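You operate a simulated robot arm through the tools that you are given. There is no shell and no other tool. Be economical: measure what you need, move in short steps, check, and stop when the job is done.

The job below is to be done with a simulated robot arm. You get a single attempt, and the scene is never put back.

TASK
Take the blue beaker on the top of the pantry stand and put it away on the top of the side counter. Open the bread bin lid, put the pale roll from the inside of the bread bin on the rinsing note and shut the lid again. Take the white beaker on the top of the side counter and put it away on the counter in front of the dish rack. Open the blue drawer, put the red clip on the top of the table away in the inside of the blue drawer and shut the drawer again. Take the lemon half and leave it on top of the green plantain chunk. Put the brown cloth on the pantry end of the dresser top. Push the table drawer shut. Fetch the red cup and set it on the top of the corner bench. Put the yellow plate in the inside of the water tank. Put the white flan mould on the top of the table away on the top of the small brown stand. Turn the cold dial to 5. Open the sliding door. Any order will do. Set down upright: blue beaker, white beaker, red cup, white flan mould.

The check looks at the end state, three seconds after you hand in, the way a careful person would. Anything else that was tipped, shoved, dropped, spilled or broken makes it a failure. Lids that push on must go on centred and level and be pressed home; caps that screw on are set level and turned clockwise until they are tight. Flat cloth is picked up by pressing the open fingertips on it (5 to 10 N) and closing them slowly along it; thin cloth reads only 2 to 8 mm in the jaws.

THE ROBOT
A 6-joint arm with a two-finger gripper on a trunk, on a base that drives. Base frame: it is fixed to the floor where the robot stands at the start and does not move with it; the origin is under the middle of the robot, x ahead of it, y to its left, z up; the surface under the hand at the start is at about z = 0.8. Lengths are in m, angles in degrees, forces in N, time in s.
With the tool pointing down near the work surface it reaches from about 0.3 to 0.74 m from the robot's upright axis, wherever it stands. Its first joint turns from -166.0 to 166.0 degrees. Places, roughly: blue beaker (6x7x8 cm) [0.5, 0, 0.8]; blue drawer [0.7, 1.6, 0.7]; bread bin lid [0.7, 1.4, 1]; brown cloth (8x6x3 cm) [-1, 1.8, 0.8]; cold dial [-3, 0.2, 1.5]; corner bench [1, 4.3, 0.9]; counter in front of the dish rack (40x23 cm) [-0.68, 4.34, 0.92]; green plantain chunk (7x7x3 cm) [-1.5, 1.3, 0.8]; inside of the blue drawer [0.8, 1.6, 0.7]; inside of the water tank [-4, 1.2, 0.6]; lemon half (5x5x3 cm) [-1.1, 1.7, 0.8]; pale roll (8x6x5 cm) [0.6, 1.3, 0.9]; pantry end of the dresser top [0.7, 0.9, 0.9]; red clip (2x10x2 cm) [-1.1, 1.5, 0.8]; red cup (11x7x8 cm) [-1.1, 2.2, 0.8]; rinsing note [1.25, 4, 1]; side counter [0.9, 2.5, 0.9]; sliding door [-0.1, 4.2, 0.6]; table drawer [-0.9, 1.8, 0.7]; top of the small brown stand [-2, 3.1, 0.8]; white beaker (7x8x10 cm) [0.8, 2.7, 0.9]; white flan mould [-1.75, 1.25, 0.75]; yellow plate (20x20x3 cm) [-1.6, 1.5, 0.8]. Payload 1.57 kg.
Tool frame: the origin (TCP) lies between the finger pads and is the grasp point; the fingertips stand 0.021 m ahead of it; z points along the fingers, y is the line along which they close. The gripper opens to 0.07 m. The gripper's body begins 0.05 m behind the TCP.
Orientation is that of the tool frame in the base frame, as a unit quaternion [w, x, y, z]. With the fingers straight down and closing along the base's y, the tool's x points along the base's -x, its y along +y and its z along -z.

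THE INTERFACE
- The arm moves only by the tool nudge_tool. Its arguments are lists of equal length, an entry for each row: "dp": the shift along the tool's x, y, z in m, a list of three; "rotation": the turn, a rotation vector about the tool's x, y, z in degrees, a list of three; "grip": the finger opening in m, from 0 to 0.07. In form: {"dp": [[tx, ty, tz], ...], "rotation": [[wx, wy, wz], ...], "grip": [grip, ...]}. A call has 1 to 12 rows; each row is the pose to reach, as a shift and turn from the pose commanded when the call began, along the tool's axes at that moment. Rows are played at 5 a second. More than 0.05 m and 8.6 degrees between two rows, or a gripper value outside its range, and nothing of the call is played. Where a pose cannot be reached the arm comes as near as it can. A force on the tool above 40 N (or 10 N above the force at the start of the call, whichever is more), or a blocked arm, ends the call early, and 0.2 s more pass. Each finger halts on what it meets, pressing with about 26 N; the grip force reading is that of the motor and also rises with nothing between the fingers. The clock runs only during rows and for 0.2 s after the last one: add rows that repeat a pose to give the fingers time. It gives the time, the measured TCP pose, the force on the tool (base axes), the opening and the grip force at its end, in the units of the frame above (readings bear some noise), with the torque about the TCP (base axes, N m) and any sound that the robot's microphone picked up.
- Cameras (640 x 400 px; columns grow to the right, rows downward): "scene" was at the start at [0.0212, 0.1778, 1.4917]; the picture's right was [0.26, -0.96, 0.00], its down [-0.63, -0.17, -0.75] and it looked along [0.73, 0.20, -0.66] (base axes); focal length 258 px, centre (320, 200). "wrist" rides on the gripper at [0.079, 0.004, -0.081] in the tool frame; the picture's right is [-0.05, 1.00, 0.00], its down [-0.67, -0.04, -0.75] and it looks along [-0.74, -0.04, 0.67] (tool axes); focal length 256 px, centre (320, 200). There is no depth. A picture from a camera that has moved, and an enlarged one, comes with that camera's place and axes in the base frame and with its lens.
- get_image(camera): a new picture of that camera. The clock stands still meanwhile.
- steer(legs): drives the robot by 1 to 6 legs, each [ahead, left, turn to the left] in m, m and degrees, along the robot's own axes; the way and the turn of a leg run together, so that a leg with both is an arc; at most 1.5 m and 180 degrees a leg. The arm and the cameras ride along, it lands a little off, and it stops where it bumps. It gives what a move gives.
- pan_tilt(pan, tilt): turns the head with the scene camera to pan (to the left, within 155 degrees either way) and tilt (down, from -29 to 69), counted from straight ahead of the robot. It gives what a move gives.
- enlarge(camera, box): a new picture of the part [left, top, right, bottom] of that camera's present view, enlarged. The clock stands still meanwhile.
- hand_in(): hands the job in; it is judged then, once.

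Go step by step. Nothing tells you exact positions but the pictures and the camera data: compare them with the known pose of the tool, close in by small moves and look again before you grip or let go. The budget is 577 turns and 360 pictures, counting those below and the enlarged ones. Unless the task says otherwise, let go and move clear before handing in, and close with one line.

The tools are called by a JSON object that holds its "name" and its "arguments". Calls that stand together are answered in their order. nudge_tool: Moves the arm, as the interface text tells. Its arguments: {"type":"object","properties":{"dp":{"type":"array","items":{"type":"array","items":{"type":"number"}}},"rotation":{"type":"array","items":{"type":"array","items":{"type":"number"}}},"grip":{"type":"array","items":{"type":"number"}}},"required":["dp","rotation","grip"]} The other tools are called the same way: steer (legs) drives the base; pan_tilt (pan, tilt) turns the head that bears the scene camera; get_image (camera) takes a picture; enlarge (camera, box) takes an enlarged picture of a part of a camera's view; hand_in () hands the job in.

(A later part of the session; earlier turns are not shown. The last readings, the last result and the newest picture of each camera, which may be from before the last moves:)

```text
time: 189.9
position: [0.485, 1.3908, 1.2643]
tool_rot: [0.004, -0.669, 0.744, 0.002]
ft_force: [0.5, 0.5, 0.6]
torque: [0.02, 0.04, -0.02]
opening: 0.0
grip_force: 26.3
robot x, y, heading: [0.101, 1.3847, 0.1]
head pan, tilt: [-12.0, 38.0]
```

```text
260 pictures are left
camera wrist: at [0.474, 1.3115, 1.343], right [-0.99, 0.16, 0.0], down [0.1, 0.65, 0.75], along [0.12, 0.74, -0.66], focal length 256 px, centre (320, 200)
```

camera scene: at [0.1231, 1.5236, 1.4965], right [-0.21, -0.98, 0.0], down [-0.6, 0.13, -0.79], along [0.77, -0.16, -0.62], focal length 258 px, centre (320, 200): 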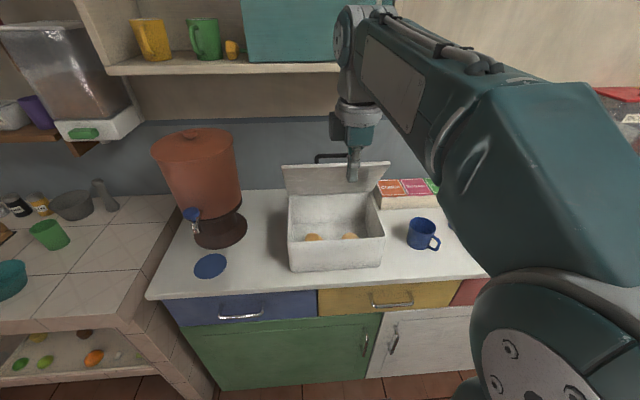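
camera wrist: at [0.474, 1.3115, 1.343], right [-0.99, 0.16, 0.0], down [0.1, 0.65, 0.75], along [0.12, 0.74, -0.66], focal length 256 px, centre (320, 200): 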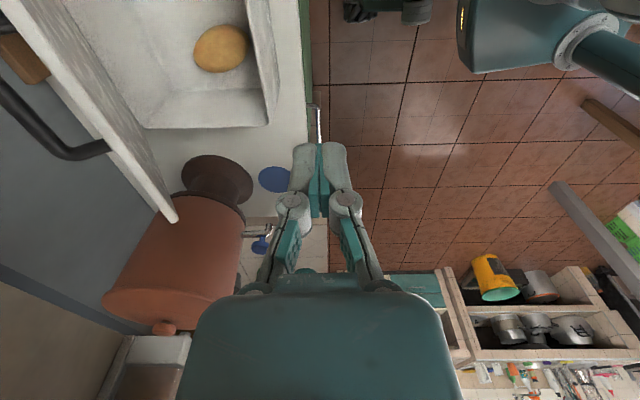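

{"name": "enlarge", "arguments": {"camera": "scene", "box": [270, 180, 398, 260]}}

{"name": "enlarge", "arguments": {"camera": "wrist", "box": [30, 0, 310, 175]}}

```text
5.00 times, centred on (334, 220) of scene
camera zoom: at [0.1231, 1.5236, 1.4965], right [-0.21, -0.98, 0.0], down [-0.6, 0.13, -0.79], along [0.77, -0.16, -0.62], focal length 1292 px, centre (250, 100)
```

zoom: 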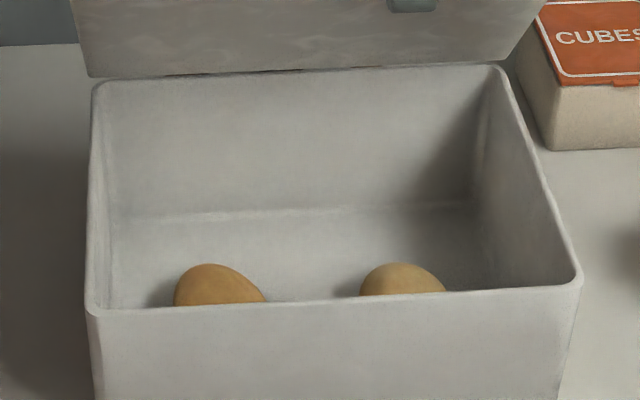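

```text
2.29 times, centred on (170, 88) of wrist
camera zoom: at [0.474, 1.3115, 1.343], right [-0.99, 0.16, 0.0], down [0.1, 0.65, 0.75], along [0.12, 0.74, -0.66], focal length 585 px, centre (663, 457)
```

zoom: 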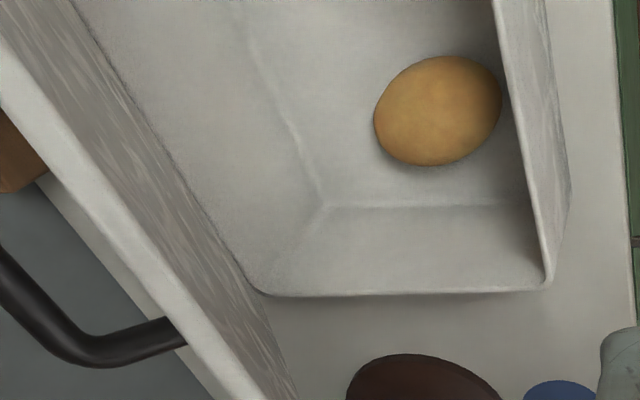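

Two rolls: the paler one is on the right (y≈1.32). First I'll push the lid a bit further open with closed fingers on its inner edge.

{"name": "steer", "arguments": {"legs": [[0.04, 0, 0]]}}

{"name": "nudge_tool", "arguments": {"dp": [[0, -0.01, 0.03], [0, -0.03, 0.06], [0, -0.07, 0.064], [0, -0.1, 0.064], [0, -0.125, 0.064], [0, -0.145, 0.064], [0, -0.16, 0.064], [0, -0.175, 0.064], [0, -0.175, 0.064]], "rotation": [[0, 0, 0], [0, 0, 0], [0, 0, 0], [0, 0, 0], [0, 0, 0], [0, 0, 0], [0, 0, 0], [0, 0, 0], [0, 0, 0]], "grip": [0, 0, 0, 0, 0, 0, 0, 0, 0]}}

{"name": "get_image", "arguments": {"camera": "scene"}}

{"name": "get_image", "arguments": {"camera": "wrist"}}

```text
time: 190.8
position: [0.525, 1.3898, 1.2627]
tool_rot: [0.005, -0.668, 0.744, 0.002]
ft_force: [-0.3, 0.4, 0.1]
torque: [0.0, 0.02, -0.03]
opening: 0.0
grip_force: 26.0
robot x, y, heading: [0.1414, 1.3878, 0.0]
head pan, tilt: [-12.0, 38.0]
```

```text
time: 192.0
position: [0.6419, 1.38, 1.2067]
tool_rot: [0.007, -0.668, 0.744, 0.0]
ft_force: [-12.2, -0.1, 15.4]
torque: [-0.1, 0.11, -0.07]
opening: 0.0
grip_force: 26.2
robot x, y, heading: [0.1388, 1.3894, 0.3]
head pan, tilt: [-12.0, 38.0]
stopped in row 6: the force on the tool passed its limit at 55 N (the readings are from after the stop); the commanded pose is now the measured one
```

```text
257 pictures are left
camera scene: at [0.161, 1.5237, 1.4966], right [-0.21, -0.98, 0.0], down [-0.6, 0.13, -0.79], along [0.77, -0.16, -0.62], focal length 258 px, centre (320, 200)
```

scene: 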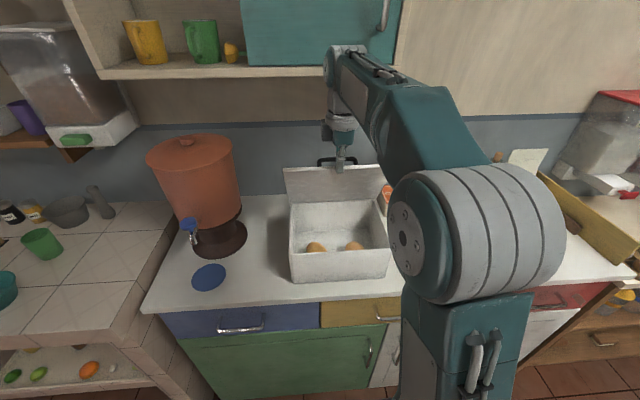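

```text
256 pictures are left
camera wrist: at [0.6289, 1.2991, 1.2874], right [-0.99, 0.16, -0.01], down [0.1, 0.65, 0.75], along [0.13, 0.74, -0.66], focal length 256 px, centre (320, 200)
```

wrist: 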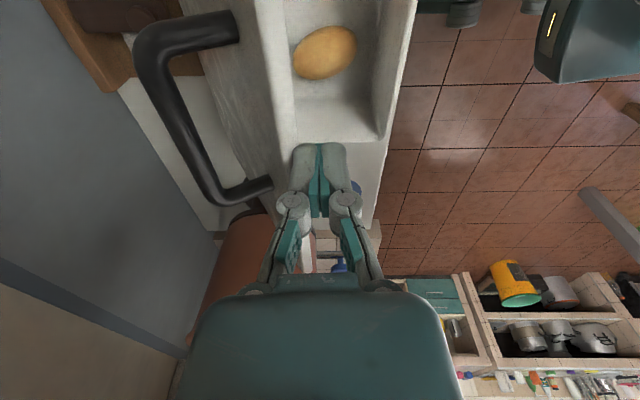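

{"name": "enlarge", "arguments": {"camera": "wrist", "box": [200, 80, 440, 230]}}

{"name": "enlarge", "arguments": {"camera": "scene", "box": [270, 100, 430, 200]}}

```text
2.67 times, centred on (320, 155) of wrist
camera zoom: at [0.6289, 1.2991, 1.2874], right [-0.99, 0.16, -0.01], down [0.1, 0.65, 0.75], along [0.13, 0.74, -0.66], focal length 683 px, centre (320, 320)
```

zoom: 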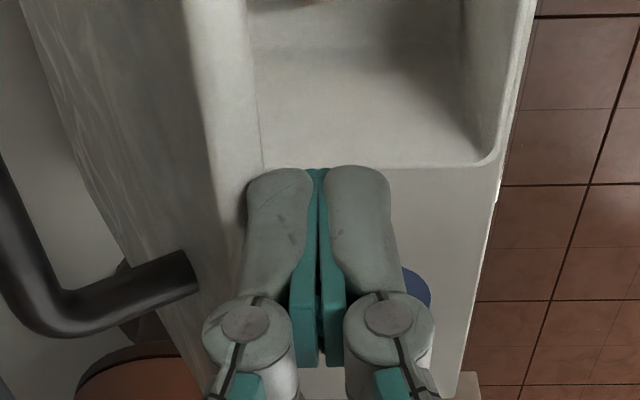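

```text
4.00 times, centred on (350, 150) of scene
camera zoom: at [0.161, 1.5237, 1.4966], right [-0.21, -0.98, 0.0], down [-0.6, 0.13, -0.79], along [0.77, -0.16, -0.62], focal length 1033 px, centre (200, 400)
```

zoom: 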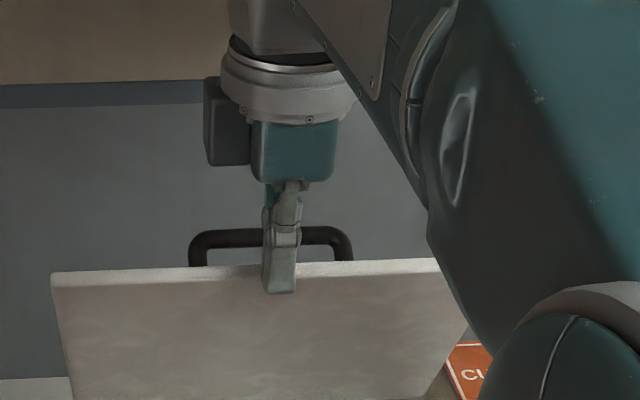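

The lid is at its stop and stays. Now back off and look at the rolls from above.

{"name": "nudge_tool", "arguments": {"dp": [[0.0, 0.03, -0.02], [0.03, 0.05, -0.05], [0.07, 0.05, -0.08], [0.11, 0.05, -0.08], [0.13, 0.05, -0.08], [0.13, 0.05, -0.08]], "rotation": [[0, 0, 0], [0, 0, 0], [0, 0, 0], [0, 0, 0], [0, 0, 0], [0, 0, 0]], "grip": [0, 0.03, 0.06, 0.065, 0.065, 0.065]}}

{"name": "get_image", "arguments": {"camera": "wrist"}}

{"name": "get_image", "arguments": {"camera": "scene"}}

```text
time: 193.4
position: [0.5817, 1.2525, 1.2846]
tool_rot: [0.006, -0.668, 0.744, 0.001]
ft_force: [0.2, 0.0, 0.3]
torque: [0.02, -0.04, -0.02]
opening: 0.0652
grip_force: 0.1
robot x, y, heading: [0.1448, 1.3879, 0.2]
head pan, tilt: [-12.0, 38.0]
```

```text
253 pictures are left
camera wrist: at [0.568, 1.1729, 1.3642], right [-0.99, 0.16, -0.01], down [0.1, 0.65, 0.75], along [0.12, 0.74, -0.66], focal length 256 px, centre (320, 200)
```

wrist: 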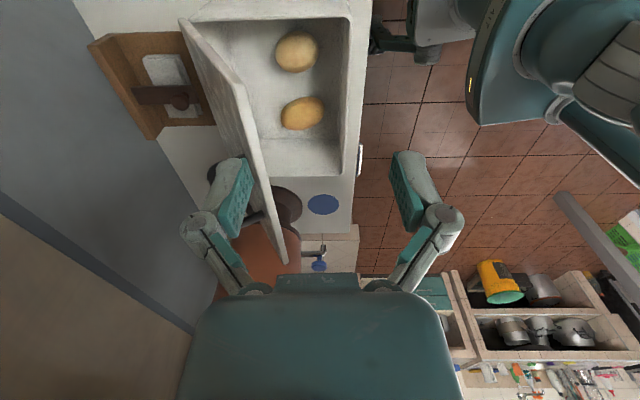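

```text
252 pictures are left
camera scene: at [0.1632, 1.5232, 1.4965], right [-0.21, -0.98, 0.0], down [-0.6, 0.13, -0.79], along [0.77, -0.16, -0.62], focal length 258 px, centre (320, 200)
```

scene: 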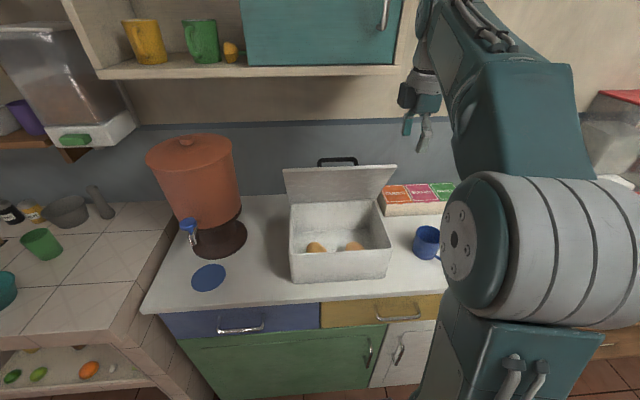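

{"name": "enlarge", "arguments": {"camera": "wrist", "box": [220, 0, 380, 160]}}

```text
2.50 times, centred on (300, 80) of wrist
camera zoom: at [0.568, 1.1729, 1.3642], right [-0.99, 0.16, -0.01], down [0.1, 0.65, 0.75], along [0.12, 0.74, -0.66], focal length 640 px, centre (370, 500)
```

zoom: 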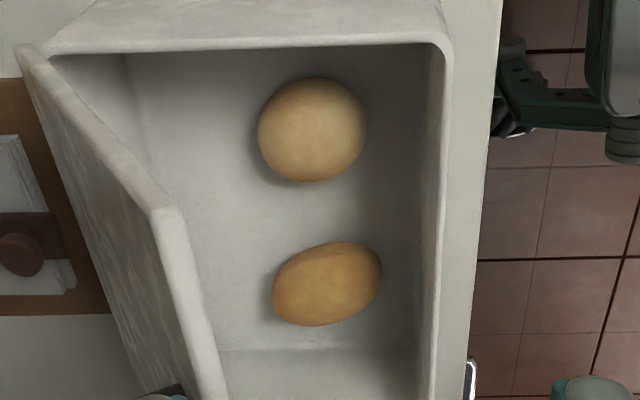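

The pale roll is nearer −y, about (0.63, 1.317). I'll zoom in to see its long axis.

{"name": "enlarge", "arguments": {"camera": "wrist", "box": [264, 20, 328, 84]}}

```text
6.25 times, centred on (296, 52) of wrist
camera zoom: at [0.568, 1.1729, 1.3642], right [-0.99, 0.16, -0.01], down [0.1, 0.65, 0.75], along [0.12, 0.74, -0.66], focal length 1600 px, centre (470, 1125)
```

zoom: 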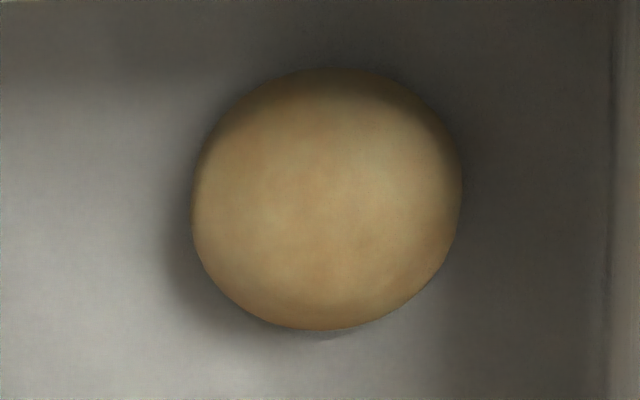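

The roll's slightly shorter axis runs along (x,−y). To keep the wrist camera off the bin walls I'll yaw the tool so the camera side faces (+x,+y): −141° about the tool axis.

{"name": "nudge_tool", "arguments": {"dp": [[0, 0, 0], [0, 0, 0], [0, 0, 0], [0, 0, 0], [0, 0, 0], [0, 0, 0], [0, 0, 0], [0, 0, 0], [0, 0, 0], [0, 0, 0]], "rotation": [[0, 0, -7.1], [0, 0, -14.2], [0, 0, -21.3], [0, 0, -28.4], [0, 0, -35.5], [0, 0, -42.6], [0, 0, -49.7], [0, 0, -56.8], [0, 0, -63.9], [0, 0, -71]], "grip": [0.065, 0.065, 0.065, 0.065, 0.065, 0.065, 0.065, 0.065, 0.065, 0.065]}}

{"name": "nudge_tool", "arguments": {"dp": [[0, 0, 0], [0, 0, 0], [0, 0, 0], [0, 0, 0], [0, 0, 0], [0, 0, 0], [0, 0, 0], [0, 0, 0], [0, 0, 0], [0, 0, 0]], "rotation": [[0, 0, -7.1], [0, 0, -14.2], [0, 0, -21.3], [0, 0, -28.4], [0, 0, -35.5], [0, 0, -42.6], [0, 0, -49.7], [0, 0, -56.8], [0, 0, -63.9], [0, 0, -70]], "grip": [0.065, 0.065, 0.065, 0.065, 0.065, 0.065, 0.065, 0.065, 0.065, 0.065]}}

{"name": "get_image", "arguments": {"camera": "wrist"}}

```text
time: 195.6
position: [0.5817, 1.2545, 1.2824]
tool_rot: [-0.004, 0.976, -0.218, 0.003]
ft_force: [0.0, 0.0, 0.4]
torque: [-0.02, -0.02, 0.03]
opening: 0.0649
grip_force: 0.0
robot x, y, heading: [0.143, 1.3855, 0.1]
head pan, tilt: [-12.0, 38.0]
```

```text
time: 197.8
position: [0.401, 1.6033, 1.2085]
tool_rot: [0.024, 0.95, 0.312, 0.02]
ft_force: [0.9, 0.0, -0.6]
torque: [0.03, 0.01, 0.0]
opening: 0.0651
grip_force: 0.1
out of reach, approached as far as the arm can: row 1, 2, 3, 4, 5, 6, 7, 8, 9, 10
robot x, y, heading: [0.1382, 1.3885, 0.0]
head pan, tilt: [-12.0, 38.0]
```

```text
249 pictures are left
camera wrist: at [0.4634, 1.6498, 1.2905], right [0.55, -0.83, 0.06], down [-0.59, -0.34, 0.73], along [-0.59, -0.43, -0.68], focal length 256 px, centre (320, 200)
```

wrist: 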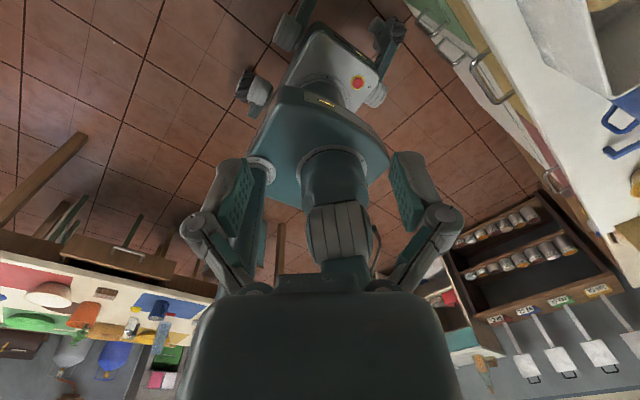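

A joint limit made the arm wander to (0.40, 1.60). Checking that nothing was hit.

{"name": "get_image", "arguments": {"camera": "scene"}}

```text
248 pictures are left
camera scene: at [0.1623, 1.5241, 1.4964], right [-0.21, -0.98, 0.0], down [-0.6, 0.13, -0.79], along [0.77, -0.16, -0.62], focal length 258 px, centre (320, 200)
```

scene: 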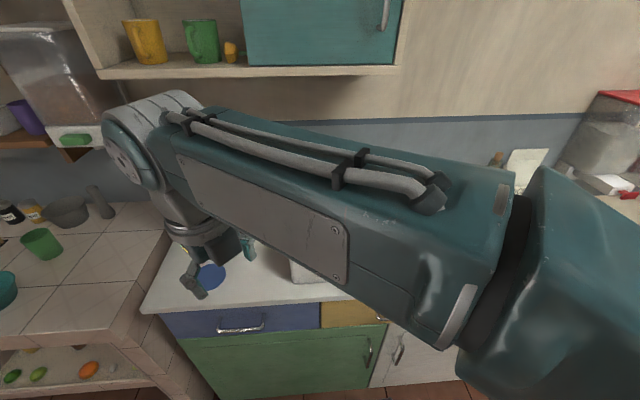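

{"name": "nudge_tool", "arguments": {"dp": [[-0.0129, 0.0323, -0.009], [-0.0258, 0.0647, -0.018], [-0.0387, 0.097, -0.027], [-0.0516, 0.1293, -0.036], [-0.0644, 0.1617, -0.044], [-0.0773, 0.194, -0.053], [-0.0902, 0.2263, -0.062], [-0.1031, 0.2587, -0.071], [-0.116, 0.291, -0.08], [-0.116, 0.291, -0.08]], "rotation": [[0, 0, 7.8], [0, 0, 15.6], [0, 0, 23.4], [0, 0, 31.2], [0, 0, 39], [0, 0, 46.8], [0, 0, 54.6], [0, 0, 62.4], [0, 0, 70], [0, 0, 70]], "grip": [0.065, 0.065, 0.065, 0.065, 0.065, 0.065, 0.065, 0.065, 0.065, 0.065]}}

{"name": "get_image", "arguments": {"camera": "scene"}}

```text
time: 200.0
position: [0.4712, 1.3021, 1.3056]
tool_rot: [0.008, 0.956, -0.291, 0.029]
ft_force: [0.1, 0.4, 0.9]
torque: [0.0, 0.05, 0.03]
opening: 0.0651
grip_force: 0.1
robot x, y, heading: [0.1391, 1.3837, 0.2]
head pan, tilt: [-12.0, 38.0]
```

```text
247 pictures are left
camera scene: at [0.1626, 1.5232, 1.4965], right [-0.21, -0.98, 0.0], down [-0.6, 0.13, -0.79], along [0.77, -0.16, -0.62], focal length 258 px, centre (320, 200)
```

scene: 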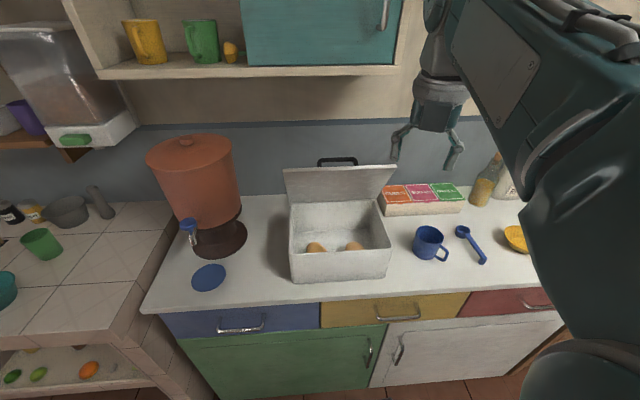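

{"name": "nudge_tool", "arguments": {"dp": [[0, 0, 0], [0, 0, 0], [0, 0, 0], [0, 0, 0], [0, 0, 0], [0, 0, 0], [0, 0, 0], [0, 0, 0], [0, 0, 0], [0, 0, 0], [0, 0, 0], [0, 0, 0]], "rotation": [[0, 0, 8.2], [0, 0, 16.4], [0, 0, 24.6], [0, 0, 32.8], [0, 0, 41], [0, 0, 49.2], [0, 0, 57.4], [0, 0, 65.6], [0, 0, 73.8], [0, 0, 82], [0, 0, 90.2], [0, 0, 98.4]], "grip": [0.065, 0.065, 0.065, 0.065, 0.065, 0.065, 0.065, 0.065, 0.065, 0.065, 0.065, 0.065]}}

```text
time: 202.6
position: [0.4707, 1.3046, 1.3061]
tool_rot: [0.016, -0.405, 0.914, -0.026]
ft_force: [-0.2, 0.0, 0.8]
torque: [-0.03, 0.02, 0.02]
opening: 0.0656
grip_force: 0.0
robot x, y, heading: [0.1424, 1.3888, 0.2]
head pan, tilt: [-12.0, 38.0]
```

{"name": "nudge_tool", "arguments": {"dp": [[0, 0, 0], [0, 0, 0], [0, 0, 0], [0, 0, 0], [0, 0, 0], [0, 0, 0], [0, 0, 0], [0, 0, 0], [0, 0, 0], [0, 0, 0], [0, 0, 0], [0, 0, 0]], "rotation": [[0, 0, 8.2], [0, 0, 16.4], [0, 0, 24.6], [0, 0, 32.8], [0, 0, 41], [0, 0, 49.2], [0, 0, 57.4], [0, 0, 65.6], [0, 0, 73.8], [0, 0, 82], [0, 0, 90.2], [0, 0, 98.4]], "grip": [0.065, 0.065, 0.065, 0.065, 0.065, 0.065, 0.065, 0.065, 0.065, 0.065, 0.065, 0.065]}}

```text
time: 205.2
position: [0.4713, 1.3051, 1.3061]
tool_rot: [0.031, 0.428, 0.903, -0.005]
ft_force: [-0.1, -0.2, 0.5]
torque: [-0.02, 0.01, 0.0]
opening: 0.0652
grip_force: 0.1
robot x, y, heading: [0.1401, 1.3881, 0.2]
head pan, tilt: [-12.0, 38.0]
```

{"name": "nudge_tool", "arguments": {"dp": [[0, 0, 0], [0, 0, 0], [0, 0, 0], [0, 0, 0], [0, 0, 0], [0, 0, 0]], "rotation": [[0, 0, 8.2], [0, 0, 16.4], [0, 0, 24.6], [0, 0, 32.8], [0, 0, 41], [0, 0, 49.2]], "grip": [0.065, 0.065, 0.065, 0.065, 0.065, 0.065]}}

```text
time: 206.6
position: [0.4711, 1.3049, 1.306]
tool_rot: [0.029, 0.765, 0.644, 0.008]
ft_force: [0.0, -0.3, 0.1]
torque: [0.01, 0.01, 0.02]
opening: 0.0651
grip_force: 0.0
robot x, y, heading: [0.1385, 1.3874, 0.1]
head pan, tilt: [-12.0, 38.0]
```

{"name": "nudge_tool", "arguments": {"dp": [[0, 0, 0], [0, 0, 0], [0, 0, 0], [0, 0, 0], [0, 0, 0]], "rotation": [[0, 0, 7], [0, 0, 14], [0, 0, 21], [0, 0, 28], [0, 0, 33]], "grip": [0.07, 0.07, 0.07, 0.07, 0.07]}}

{"name": "get_image", "arguments": {"camera": "wrist"}}

```text
time: 207.8
position: [0.4722, 1.3053, 1.3068]
tool_rot: [0.025, 0.916, 0.4, 0.016]
ft_force: [-0.4, -0.1, -0.3]
torque: [0.01, -0.02, 0.07]
opening: 0.0699
grip_force: 0.1
robot x, y, heading: [0.1396, 1.389, -0.0]
head pan, tilt: [-12.0, 38.0]
```

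```text
246 pictures are left
camera wrist: at [0.5246, 1.3633, 1.3873], right [0.69, -0.72, 0.06], down [-0.52, -0.44, 0.73], along [-0.5, -0.54, -0.68], focal length 256 px, centre (320, 200)
```

wrist: 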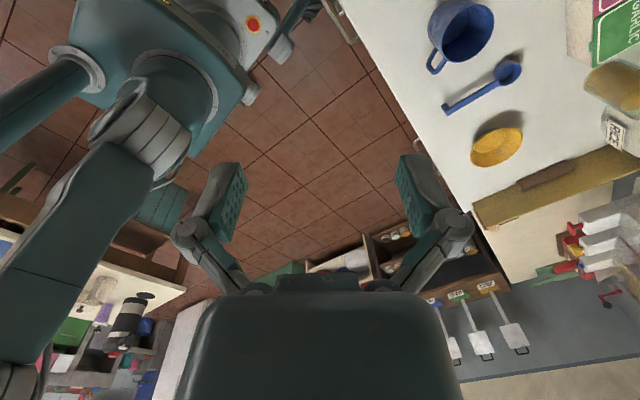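

Orientation reached (closing along x,−y; camera toward +x,+y). Moving to a pre-grasp point above the pale roll with a slight lean back from the lid.

{"name": "nudge_tool", "arguments": {"dp": [[0.0176, 0.0142, 0.02], [0.0352, 0.0283, 0.045], [0.0528, 0.0425, 0.072], [0.0704, 0.0566, 0.1], [0.088, 0.0708, 0.132], [0.088, 0.0708, 0.132]], "rotation": [[-0.6, 1, 0], [-1.2, 2, 0], [-1.8, 3, 0], [-2.4, 4, 0], [-3, 5.1, 0], [-3, 5.1, 0]], "grip": [0.07, 0.07, 0.07, 0.07, 0.07, 0.07]}}

{"name": "get_image", "arguments": {"camera": "wrist"}}

{"name": "get_image", "arguments": {"camera": "scene"}}

```text
time: 209.2
position: [0.5892, 1.3187, 1.1803]
tool_rot: [0.031, 0.913, 0.401, 0.068]
ft_force: [0.5, 0.1, 0.6]
torque: [0.0, -0.02, -0.01]
opening: 0.0699
grip_force: 0.1
robot x, y, heading: [0.1392, 1.3887, -0.2]
head pan, tilt: [-12.0, 38.0]
```

```text
245 pictures are left
camera wrist: at [0.6353, 1.373, 1.2676], right [0.69, -0.71, 0.11], down [-0.58, -0.46, 0.67], along [-0.43, -0.52, -0.74], focal length 256 px, centre (320, 200)
```

wrist: 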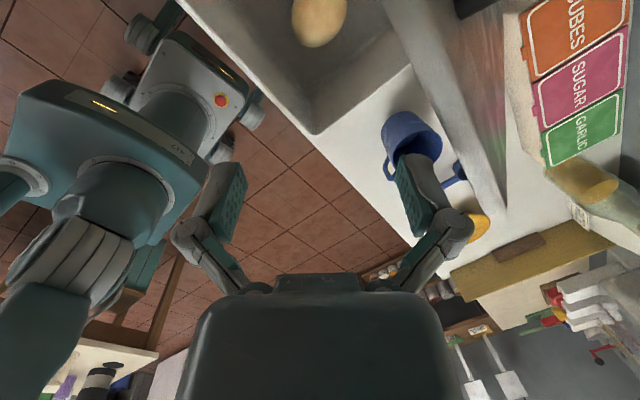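

```text
244 pictures are left
camera scene: at [0.1632, 1.5234, 1.4965], right [-0.21, -0.98, 0.0], down [-0.6, 0.13, -0.79], along [0.77, -0.16, -0.62], focal length 258 px, centre (320, 200)
```

scene: 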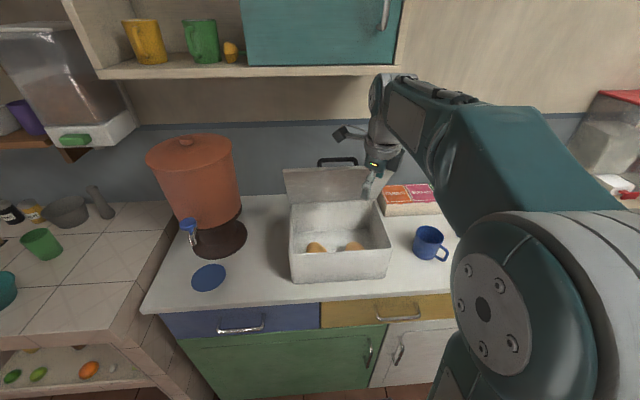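

The roll projects to (0.635, 1.32), as expected. Descend in front of the lid first, then in over the bin.

{"name": "nudge_tool", "arguments": {"dp": [[-0.014, -0.0136, 0.03], [-0.0275, -0.0272, 0.065], [-0.0275, -0.0272, 0.0953], [-0.014, -0.0125, 0.107], [-0.0004, 0.0022, 0.1185], [-0.0004, 0.0022, 0.1185]], "rotation": [[0, 0, 0], [0, 0, 0], [0, 0, 0], [0, 0, 0], [0, 0, 0], [0, 0, 0]], "grip": [0.07, 0.07, 0.07, 0.07, 0.07, 0.07]}}

{"name": "get_image", "arguments": {"camera": "wrist"}}

{"name": "get_image", "arguments": {"camera": "scene"}}

```text
time: 210.6
position: [0.6103, 1.3145, 1.0623]
tool_rot: [0.031, 0.913, 0.401, 0.067]
ft_force: [-0.7, -0.5, -1.9]
torque: [-0.14, 0.01, 0.1]
opening: 0.07
grip_force: 0.1
robot x, y, heading: [0.1312, 1.3878, 0.2]
head pan, tilt: [-12.0, 38.0]
```

```text
243 pictures are left
camera wrist: at [0.6547, 1.37, 1.1497], right [0.69, -0.71, 0.11], down [-0.58, -0.46, 0.67], along [-0.43, -0.52, -0.74], focal length 256 px, centre (320, 200)
```

wrist: 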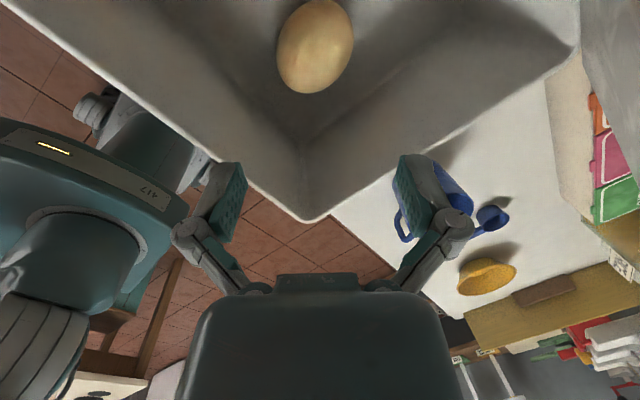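

```text
242 pictures are left
camera scene: at [0.1633, 1.5234, 1.4965], right [-0.21, -0.98, 0.0], down [-0.6, 0.13, -0.79], along [0.77, -0.16, -0.62], focal length 258 px, centre (320, 200)
```

scene: 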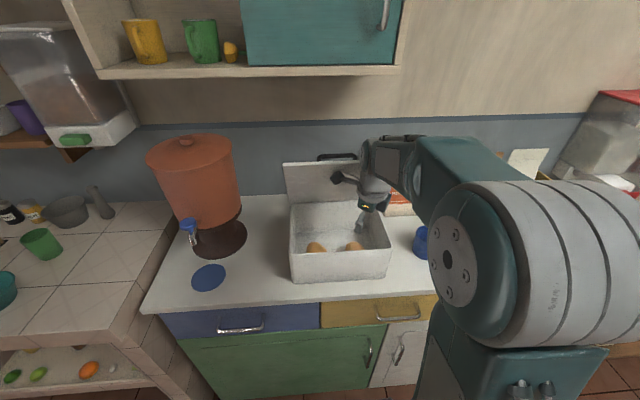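

In this view the roll is 6 cm across the jaw direction. Descending over it.

{"name": "nudge_tool", "arguments": {"dp": [[0.003, -0.001, 0.035], [0.006, -0.002, 0.07], [0.0075, -0.002, 0.1], [0.0075, -0.002, 0.1]], "rotation": [[0, 0, 0], [0, 0, 0], [0, 0, 0], [0, 0, 0]], "grip": [0.07, 0.07, 0.07, 0.07]}}

{"name": "get_image", "arguments": {"camera": "wrist"}}

{"name": "enlarge", "arguments": {"camera": "scene", "box": [270, 130, 430, 290]}}

```text
time: 211.6
position: [0.6271, 1.3216, 0.9645]
tool_rot: [0.031, 0.913, 0.401, 0.067]
ft_force: [0.0, 0.5, 0.8]
torque: [0.01, -0.01, -0.06]
opening: 0.0703
grip_force: 0.0
robot x, y, heading: [0.1389, 1.3889, 0.2]
head pan, tilt: [-12.0, 38.0]
```

```text
241 pictures are left
camera wrist: at [0.6719, 1.3772, 1.0522], right [0.69, -0.71, 0.11], down [-0.58, -0.46, 0.67], along [-0.43, -0.52, -0.74], focal length 256 px, centre (320, 200)
```

wrist: 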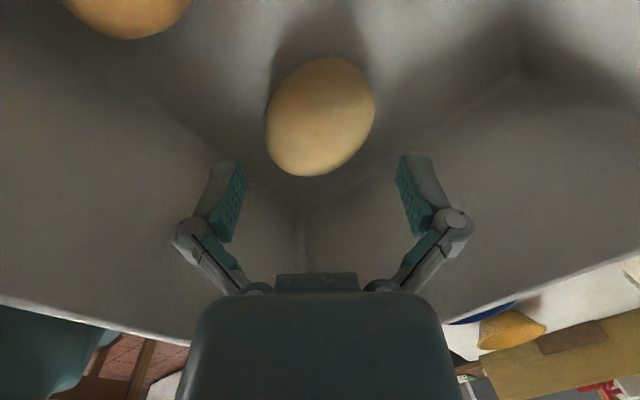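

```text
2.50 times, centred on (350, 210) of scene
camera zoom: at [0.1636, 1.5234, 1.4965], right [-0.21, -0.98, 0.0], down [-0.6, 0.13, -0.79], along [0.77, -0.16, -0.62], focal length 646 px, centre (245, 175)
```

zoom: 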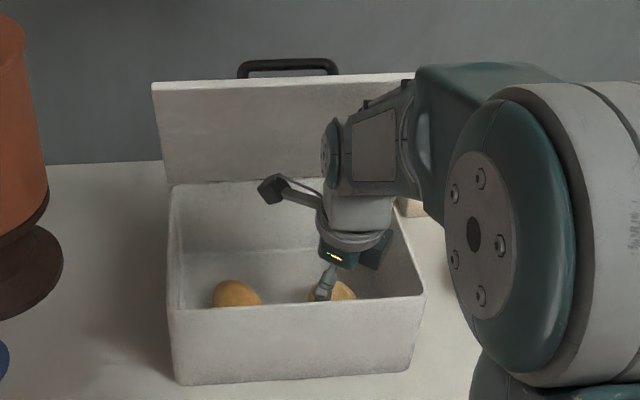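

{"name": "nudge_tool", "arguments": {"dp": [[0.002, 0.0006, 0.02], [0.0035, 0.001, 0.035], [0.0046, 0.0012, 0.046], [0.0046, 0.0012, 0.046]], "rotation": [[0, 0, 0], [0, 0, 0], [0, 0, 0], [0, 0, 0]], "grip": [0.07, 0.07, 0.07, 0.07]}}

{"name": "get_image", "arguments": {"camera": "wrist"}}

```text
time: 212.6
position: [0.637, 1.3236, 0.9193]
tool_rot: [0.031, 0.913, 0.401, 0.068]
ft_force: [0.8, -1.2, 0.2]
torque: [0.0, 0.01, 0.02]
opening: 0.0699
grip_force: 0.1
robot x, y, heading: [0.1392, 1.3848, 0.2]
head pan, tilt: [-12.0, 38.0]
```

```text
239 pictures are left
camera wrist: at [0.6821, 1.3795, 1.0073], right [0.69, -0.71, 0.11], down [-0.58, -0.46, 0.67], along [-0.43, -0.52, -0.74], focal length 256 px, centre (320, 200)
```

wrist: 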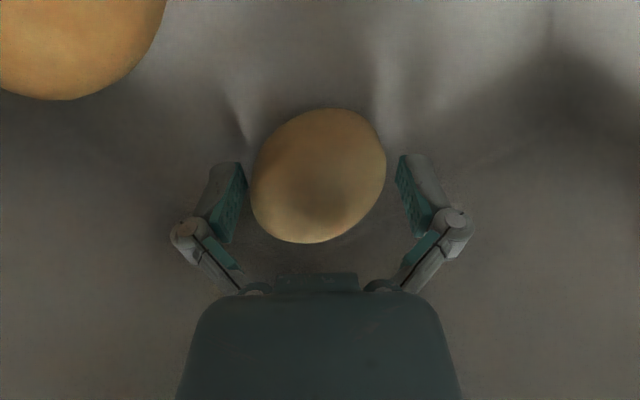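

The roll sits between the pads. Closing.

{"name": "nudge_tool", "arguments": {"dp": [[0, 0, 0.002], [0, 0, 0.002], [0, 0, 0.002], [0, 0, 0.002]], "rotation": [[0, 0, 0], [0, 0, 0], [0, 0, 0], [0, 0, 0]], "grip": [0.06, 0.05, 0.045, 0.045]}}

{"name": "get_image", "arguments": {"camera": "wrist"}}

```text
time: 213.6
position: [0.6374, 1.3244, 0.9187]
tool_rot: [0.031, 0.913, 0.4, 0.068]
ft_force: [-1.3, -0.4, 20.1]
torque: [0.01, 0.26, -0.09]
opening: 0.0624
grip_force: 26.0
robot x, y, heading: [0.1396, 1.3877, 0.3]
head pan, tilt: [-12.0, 38.0]
```

```text
238 pictures are left
camera wrist: at [0.6821, 1.3797, 1.0068], right [0.69, -0.71, 0.11], down [-0.58, -0.46, 0.67], along [-0.43, -0.52, -0.74], focal length 256 px, centre (320, 200)
```

wrist: 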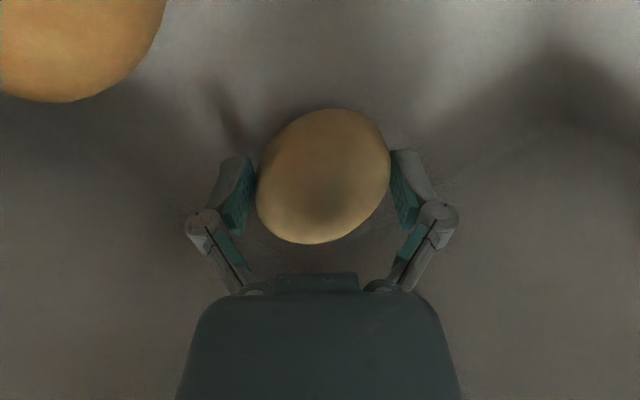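

Gripped at 62 mm. Lifting out along the reverse path, away from the lid.

{"name": "nudge_tool", "arguments": {"dp": [[-0.0027, 0.0006, -0.035], [-0.0054, 0.0013, -0.073], [-0.0081, 0.002, -0.11], [-0.0108, 0.0026, -0.146], [-0.0369, -0.0293, -0.175], [-0.036, -0.028, -0.21], [-0.035, -0.0265, -0.245], [-0.0335, -0.025, -0.28], [-0.0323, -0.0239, -0.309], [-0.0323, -0.0239, -0.309]], "rotation": [[0, 0, 0], [0, 0, 0], [0, 0, 0], [0, 0, 0], [0, 0, 0], [0, 0, 0], [0, 0, 0], [0, 0, 0], [0, 0, 0], [0, 0, 0]], "grip": [0.045, 0.045, 0.045, 0.045, 0.045, 0.045, 0.045, 0.045, 0.045, 0.045]}}

{"name": "get_image", "arguments": {"camera": "wrist"}}

{"name": "get_image", "arguments": {"camera": "scene"}}

```text
refused: row 5 steps farther than a row can; nothing moved
```

```text
237 pictures are left
camera wrist: at [0.6821, 1.3797, 1.0068], right [0.69, -0.71, 0.11], down [-0.58, -0.46, 0.67], along [-0.43, -0.52, -0.74], focal length 256 px, centre (320, 200)
```

wrist: 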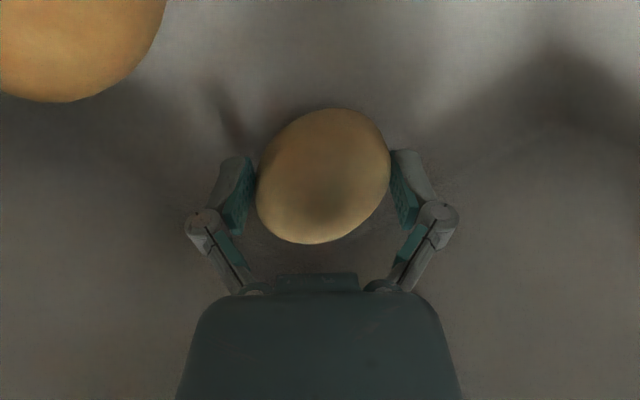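

```text
236 pictures are left
camera scene: at [0.1622, 1.5235, 1.4966], right [-0.21, -0.98, 0.0], down [-0.6, 0.13, -0.79], along [0.77, -0.16, -0.62], focal length 258 px, centre (320, 200)
```

scene: 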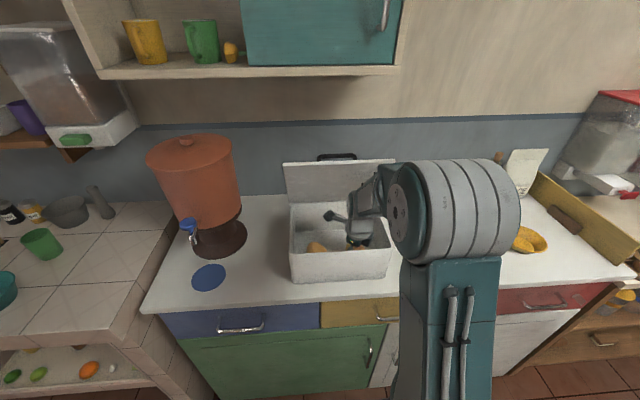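

{"name": "nudge_tool", "arguments": {"dp": [[-0.0027, 0.0006, -0.035], [-0.0054, 0.0013, -0.073], [-0.0081, 0.002, -0.11], [-0.0108, 0.0026, -0.146], [-0.0239, -0.0134, -0.161], [-0.0369, -0.0293, -0.176], [-0.036, -0.028, -0.21], [-0.035, -0.0265, -0.245], [-0.0335, -0.025, -0.28], [-0.0323, -0.0239, -0.309], [-0.0323, -0.0239, -0.309]], "rotation": [[0, 0, 0], [0, 0, 0], [0, 0, 0], [0, 0, 0], [0, 0, 0], [0, 0, 0], [0, 0, 0], [0, 0, 0], [0, 0, 0], [0, 0, 0], [0, 0, 0]], "grip": [0.045, 0.045, 0.045, 0.045, 0.045, 0.045, 0.045, 0.045, 0.045, 0.045, 0.045]}}

{"name": "get_image", "arguments": {"camera": "wrist"}}

{"name": "get_image", "arguments": {"camera": "scene"}}

```text
time: 216.0
position: [0.5527, 1.32, 1.2152]
tool_rot: [0.032, 0.913, 0.4, 0.067]
ft_force: [0.1, 0.1, 0.4]
torque: [0.03, -0.01, 0.04]
opening: 0.0619
grip_force: 25.9
robot x, y, heading: [0.1398, 1.3878, 0.0]
head pan, tilt: [-12.0, 38.0]
```

```text
235 pictures are left
camera wrist: at [0.5977, 1.3747, 1.3045], right [0.69, -0.71, 0.11], down [-0.58, -0.46, 0.67], along [-0.43, -0.52, -0.74], focal length 256 px, centre (320, 200)
```

wrist: 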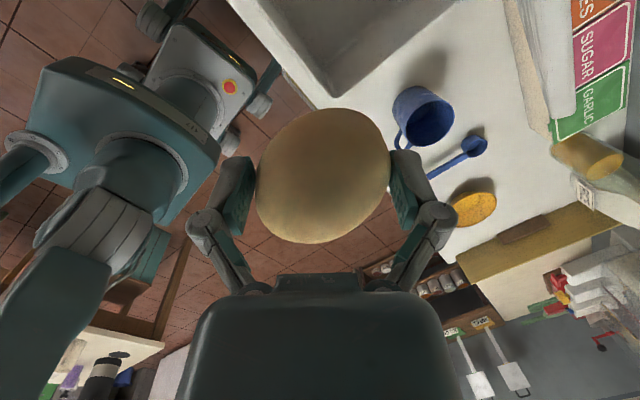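

```text
234 pictures are left
camera scene: at [0.1629, 1.5235, 1.4965], right [-0.21, -0.98, 0.0], down [-0.6, 0.13, -0.79], along [0.77, -0.16, -0.62], focal length 258 px, centre (320, 200)
```

scene: 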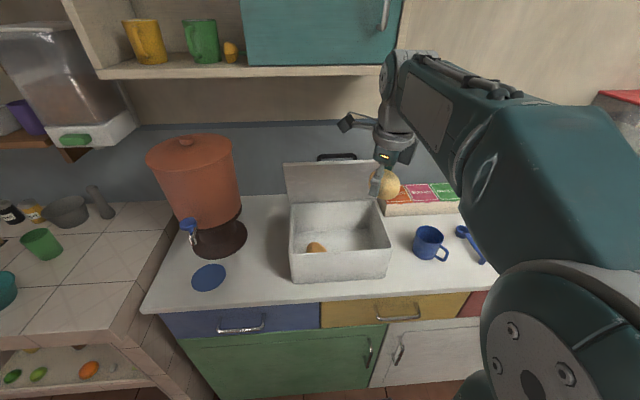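

Pale roll is out. I'll carry it to the corner bench note, then return for the lid.

{"name": "steer", "arguments": {"legs": [[-0.2, 0, 0], [0, 1.0, 0], [0, 1.05, 0], [0, 0, 90]]}}

{"name": "steer", "arguments": {"legs": [[0.02, -0.75, 0]]}}

{"name": "pan_tilt", "arguments": {"pan": -25, "tilt": 42}}

{"name": "get_image", "arguments": {"camera": "scene"}}

```text
time: 231.2
position: [0.0059, 3.8457, 1.2155]
tool_rot: [-0.025, 0.366, 0.928, 0.07]
ft_force: [0.0, 0.5, -1.5]
torque: [0.0, 0.0, 0.03]
opening: 0.0608
grip_force: 25.8
robot x, y, heading: [-0.068, 3.431, 89.4]
head pan, tilt: [-12.0, 38.0]
```

```text
time: 235.2
position: [0.7524, 3.8605, 1.2173]
tool_rot: [-0.025, 0.367, 0.927, 0.07]
ft_force: [-0.7, 1.0, -1.0]
torque: [0.02, -0.01, 0.04]
opening: 0.061
grip_force: 25.8
robot x, y, heading: [0.6815, 3.4472, 89.6]
head pan, tilt: [-12.0, 38.0]
```

```text
time: 236.0
position: [0.7536, 3.86, 1.2162]
tool_rot: [-0.025, 0.367, 0.927, 0.069]
ft_force: [0.2, -0.6, -0.7]
torque: [-0.01, 0.02, 0.04]
opening: 0.0609
grip_force: 25.6
robot x, y, heading: [0.684, 3.447, 89.5]
head pan, tilt: [-25.0, 42.0]
```

```text
233 pictures are left
camera scene: at [0.5609, 3.4641, 1.4905], right [0.9, -0.43, 0.0], down [-0.29, -0.6, -0.74], along [0.32, 0.67, -0.67], focal length 258 px, centre (320, 200)
```

scene: 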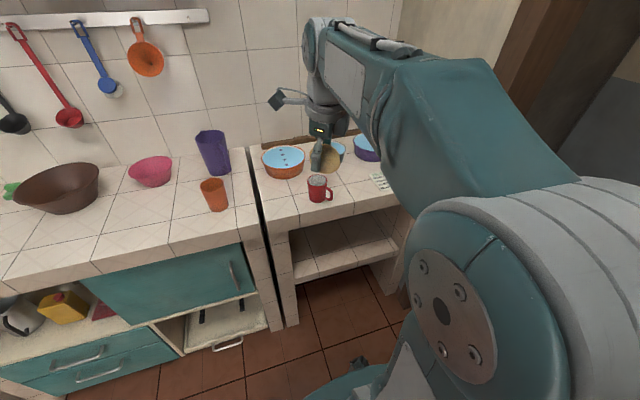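

{"name": "steer", "arguments": {"legs": [[0.05, -0.12, 0]]}}

{"name": "get_image", "arguments": {"camera": "wrist"}}

```text
time: 237.3
position: [0.8699, 3.9081, 1.2164]
tool_rot: [-0.024, 0.365, 0.928, 0.069]
ft_force: [0.5, 0.5, -1.0]
torque: [0.04, 0.03, -0.02]
opening: 0.0605
grip_force: 25.8
robot x, y, heading: [0.8015, 3.496, 90.0]
head pan, tilt: [-25.0, 42.0]
```

```text
232 pictures are left
camera wrist: at [0.8143, 3.9527, 1.3042], right [0.72, 0.69, 0.11], down [0.46, -0.59, 0.67], along [0.52, -0.43, -0.74], focal length 256 px, centre (320, 200)
```

wrist: 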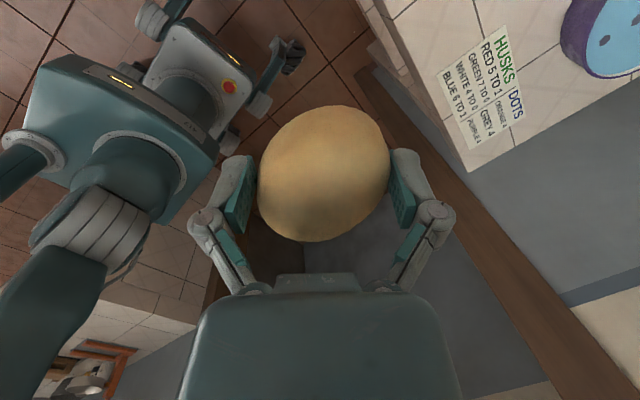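

Note centre is at about (1.163, 4.063). Moving the roll over it.

{"name": "nudge_tool", "arguments": {"dp": [[-0.0152, 0.0373, 0.018], [-0.0303, 0.0746, 0.036], [-0.0455, 0.1119, 0.054], [-0.0607, 0.1492, 0.072], [-0.0758, 0.1865, 0.089], [-0.091, 0.2238, 0.107], [-0.1061, 0.2611, 0.125], [-0.1213, 0.2984, 0.143], [-0.1213, 0.2984, 0.143]], "rotation": [[0, 0, 0], [0, 0, 0], [0, 0, 0], [0, 0, 0], [0, 0, 0], [0, 0, 0], [0, 0, 0], [0, 0, 0], [0, 0, 0]], "grip": [0.045, 0.045, 0.045, 0.045, 0.045, 0.045, 0.045, 0.045, 0.045]}}

{"name": "get_image", "arguments": {"camera": "wrist"}}

{"name": "get_image", "arguments": {"camera": "scene"}}

```text
time: 239.3
position: [1.1686, 4.0647, 1.0948]
tool_rot: [-0.028, 0.366, 0.928, 0.07]
ft_force: [-0.2, 0.7, 0.1]
torque: [0.0, -0.04, -0.01]
opening: 0.0605
grip_force: 25.8
robot x, y, heading: [0.8016, 3.4991, 90.2]
head pan, tilt: [-25.0, 42.0]
```

```text
231 pictures are left
camera wrist: at [1.1136, 4.1091, 1.1837], right [0.72, 0.69, 0.1], down [0.46, -0.59, 0.67], along [0.52, -0.43, -0.74], focal length 256 px, centre (320, 200)
```

wrist: 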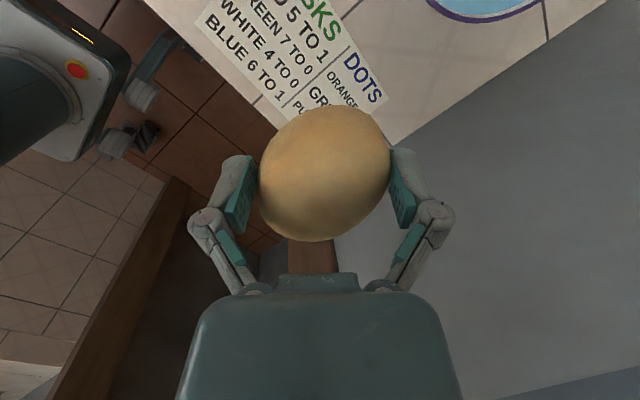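

```text
230 pictures are left
camera scene: at [0.6804, 3.5134, 1.4906], right [0.9, -0.43, 0.0], down [-0.29, -0.61, -0.74], along [0.32, 0.67, -0.67], focal length 258 px, centre (320, 200)
```

scene: 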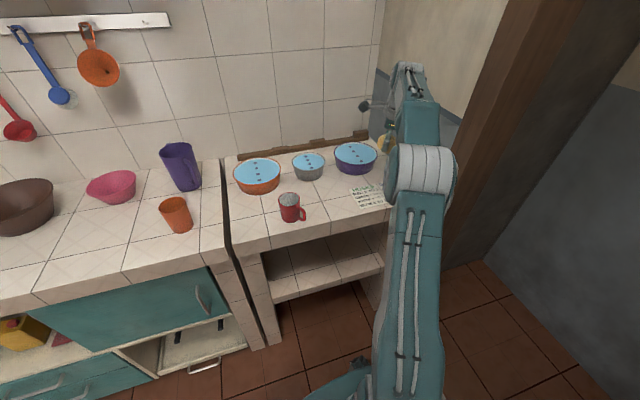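

Projected landing is on the note. Lowering vertically.

{"name": "nudge_tool", "arguments": {"dp": [[-0.004, -0.0045, 0.04], [-0.0077, -0.0089, 0.08], [-0.0115, -0.0133, 0.12], [-0.0145, -0.017, 0.153], [-0.016, -0.0188, 0.169], [-0.016, -0.0188, 0.169]], "rotation": [[0, 0, 0], [0, 0, 0], [0, 0, 0], [0, 0, 0], [0, 0, 0], [0, 0, 0]], "grip": [0.045, 0.045, 0.045, 0.045, 0.045, 0.045]}}

{"name": "get_image", "arguments": {"camera": "wrist"}}

```text
time: 240.7
position: [1.1693, 4.0644, 0.9235]
tool_rot: [-0.029, 0.366, 0.928, 0.07]
ft_force: [0.4, -0.2, 0.0]
torque: [-0.01, 0.01, 0.0]
opening: 0.0604
grip_force: 26.0
robot x, y, heading: [0.801, 3.4939, 89.8]
head pan, tilt: [-25.0, 42.0]
```

```text
229 pictures are left
camera wrist: at [1.1152, 4.1077, 1.012], right [0.72, 0.69, 0.1], down [0.46, -0.59, 0.66], along [0.52, -0.43, -0.74], focal length 256 px, centre (320, 200)
```

wrist: 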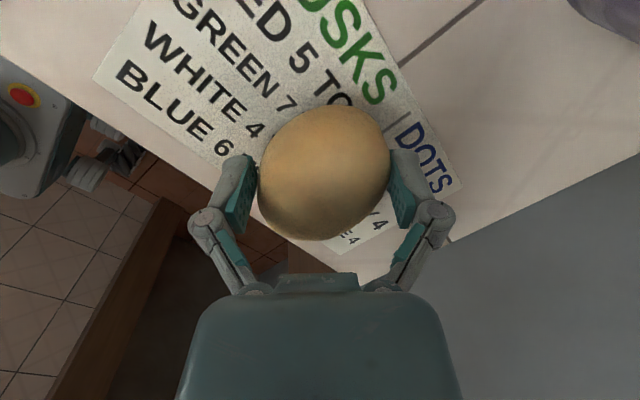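

Shifting 2 cm toward the note's middle while lowering.

{"name": "nudge_tool", "arguments": {"dp": [[0.0045, -0.0095, 0.0], [0.009, -0.0175, 0.004], [0.0081, -0.0179, 0.012], [0.008, -0.0182, 0.016], [0.008, -0.0182, 0.016]], "rotation": [[0, 0, 0], [0, 0, 0], [0, 0, 0], [0, 0, 0], [0, 0, 0]], "grip": [0.045, 0.045, 0.045, 0.045, 0.045]}}

```text
time: 241.9
position: [1.1519, 4.0595, 0.9065]
tool_rot: [-0.027, 0.366, 0.928, 0.068]
ft_force: [-0.7, -0.6, 7.8]
torque: [0.02, 0.06, -0.01]
opening: 0.0611
grip_force: 26.4
robot x, y, heading: [0.8031, 3.4963, 89.7]
head pan, tilt: [-25.0, 42.0]
```

Contact. Open and rise.

{"name": "nudge_tool", "arguments": {"dp": [[0, 0, 0], [0, 0, 0], [0, 0, -0.03], [0, 0, -0.07], [0, 0, -0.11], [0, 0, -0.15], [0, 0, -0.19], [0, 0, -0.19]], "rotation": [[0, 0, 0], [0, 0, 0], [0, 0, 0], [0, 0, 0], [0, 0, 0], [0, 0, 0], [0, 0, 0], [0, 0, 0]], "grip": [0.066, 0.07, 0.07, 0.07, 0.07, 0.07, 0.07, 0.07]}}

{"name": "get_image", "arguments": {"camera": "wrist"}}

```text
time: 243.7
position: [1.1534, 4.0309, 1.0944]
tool_rot: [-0.028, 0.366, 0.928, 0.068]
ft_force: [0.0, 0.8, 0.1]
torque: [0.01, 0.02, -0.01]
opening: 0.0701
grip_force: 0.0
robot x, y, heading: [0.7995, 3.4954, 89.3]
head pan, tilt: [-25.0, 42.0]
```

```text
228 pictures are left
camera wrist: at [1.0988, 4.0757, 1.1824], right [0.72, 0.69, 0.1], down [0.46, -0.59, 0.67], along [0.52, -0.43, -0.74], focal length 256 px, centre (320, 200)
```

wrist: 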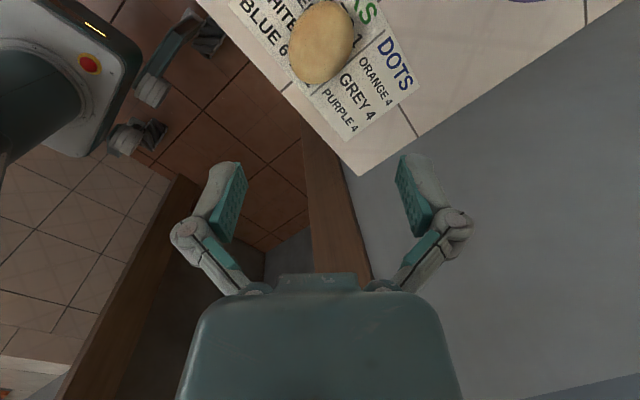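

Roll rests on the note. Retracting and unwinding the wrist.

{"name": "nudge_tool", "arguments": {"dp": [[0.018, -0.0324, -0.012], [0.036, -0.0647, -0.024], [0.054, -0.097, -0.036], [0.072, -0.1294, -0.048], [0.09, -0.1618, -0.06], [0.108, -0.194, -0.072], [0.126, -0.2265, -0.084], [0.144, -0.2588, -0.096], [0.162, -0.291, -0.108], [0.18, -0.3235, -0.12]], "rotation": [[0, 0, -7], [0, 0, -14], [0, 0, -21], [0, 0, -28], [0, 0, -35], [0, 0, -42], [0, 0, -49], [0, 0, -56], [0, 0, -63], [0, 0, -70]], "grip": [0.05, 0.04, 0.04, 0.04, 0.04, 0.04, 0.04, 0.04, 0.04, 0.04]}}

{"name": "get_image", "arguments": {"camera": "scene"}}

```text
time: 245.9
position: [0.7971, 3.8997, 1.1939]
tool_rot: [0.018, -0.233, 0.97, 0.072]
ft_force: [-0.5, -0.4, -0.4]
torque: [0.05, -0.04, 0.02]
opening: 0.0401
grip_force: 0.1
robot x, y, heading: [0.8018, 3.4986, 89.6]
head pan, tilt: [-25.0, 42.0]
```

```text
227 pictures are left
camera scene: at [0.6794, 3.5122, 1.4905], right [0.9, -0.43, 0.0], down [-0.29, -0.61, -0.74], along [0.32, 0.67, -0.67], focal length 258 px, centre (320, 200)
```

scene: 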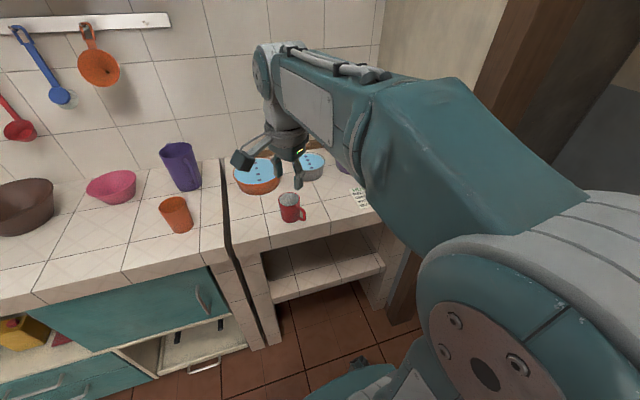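

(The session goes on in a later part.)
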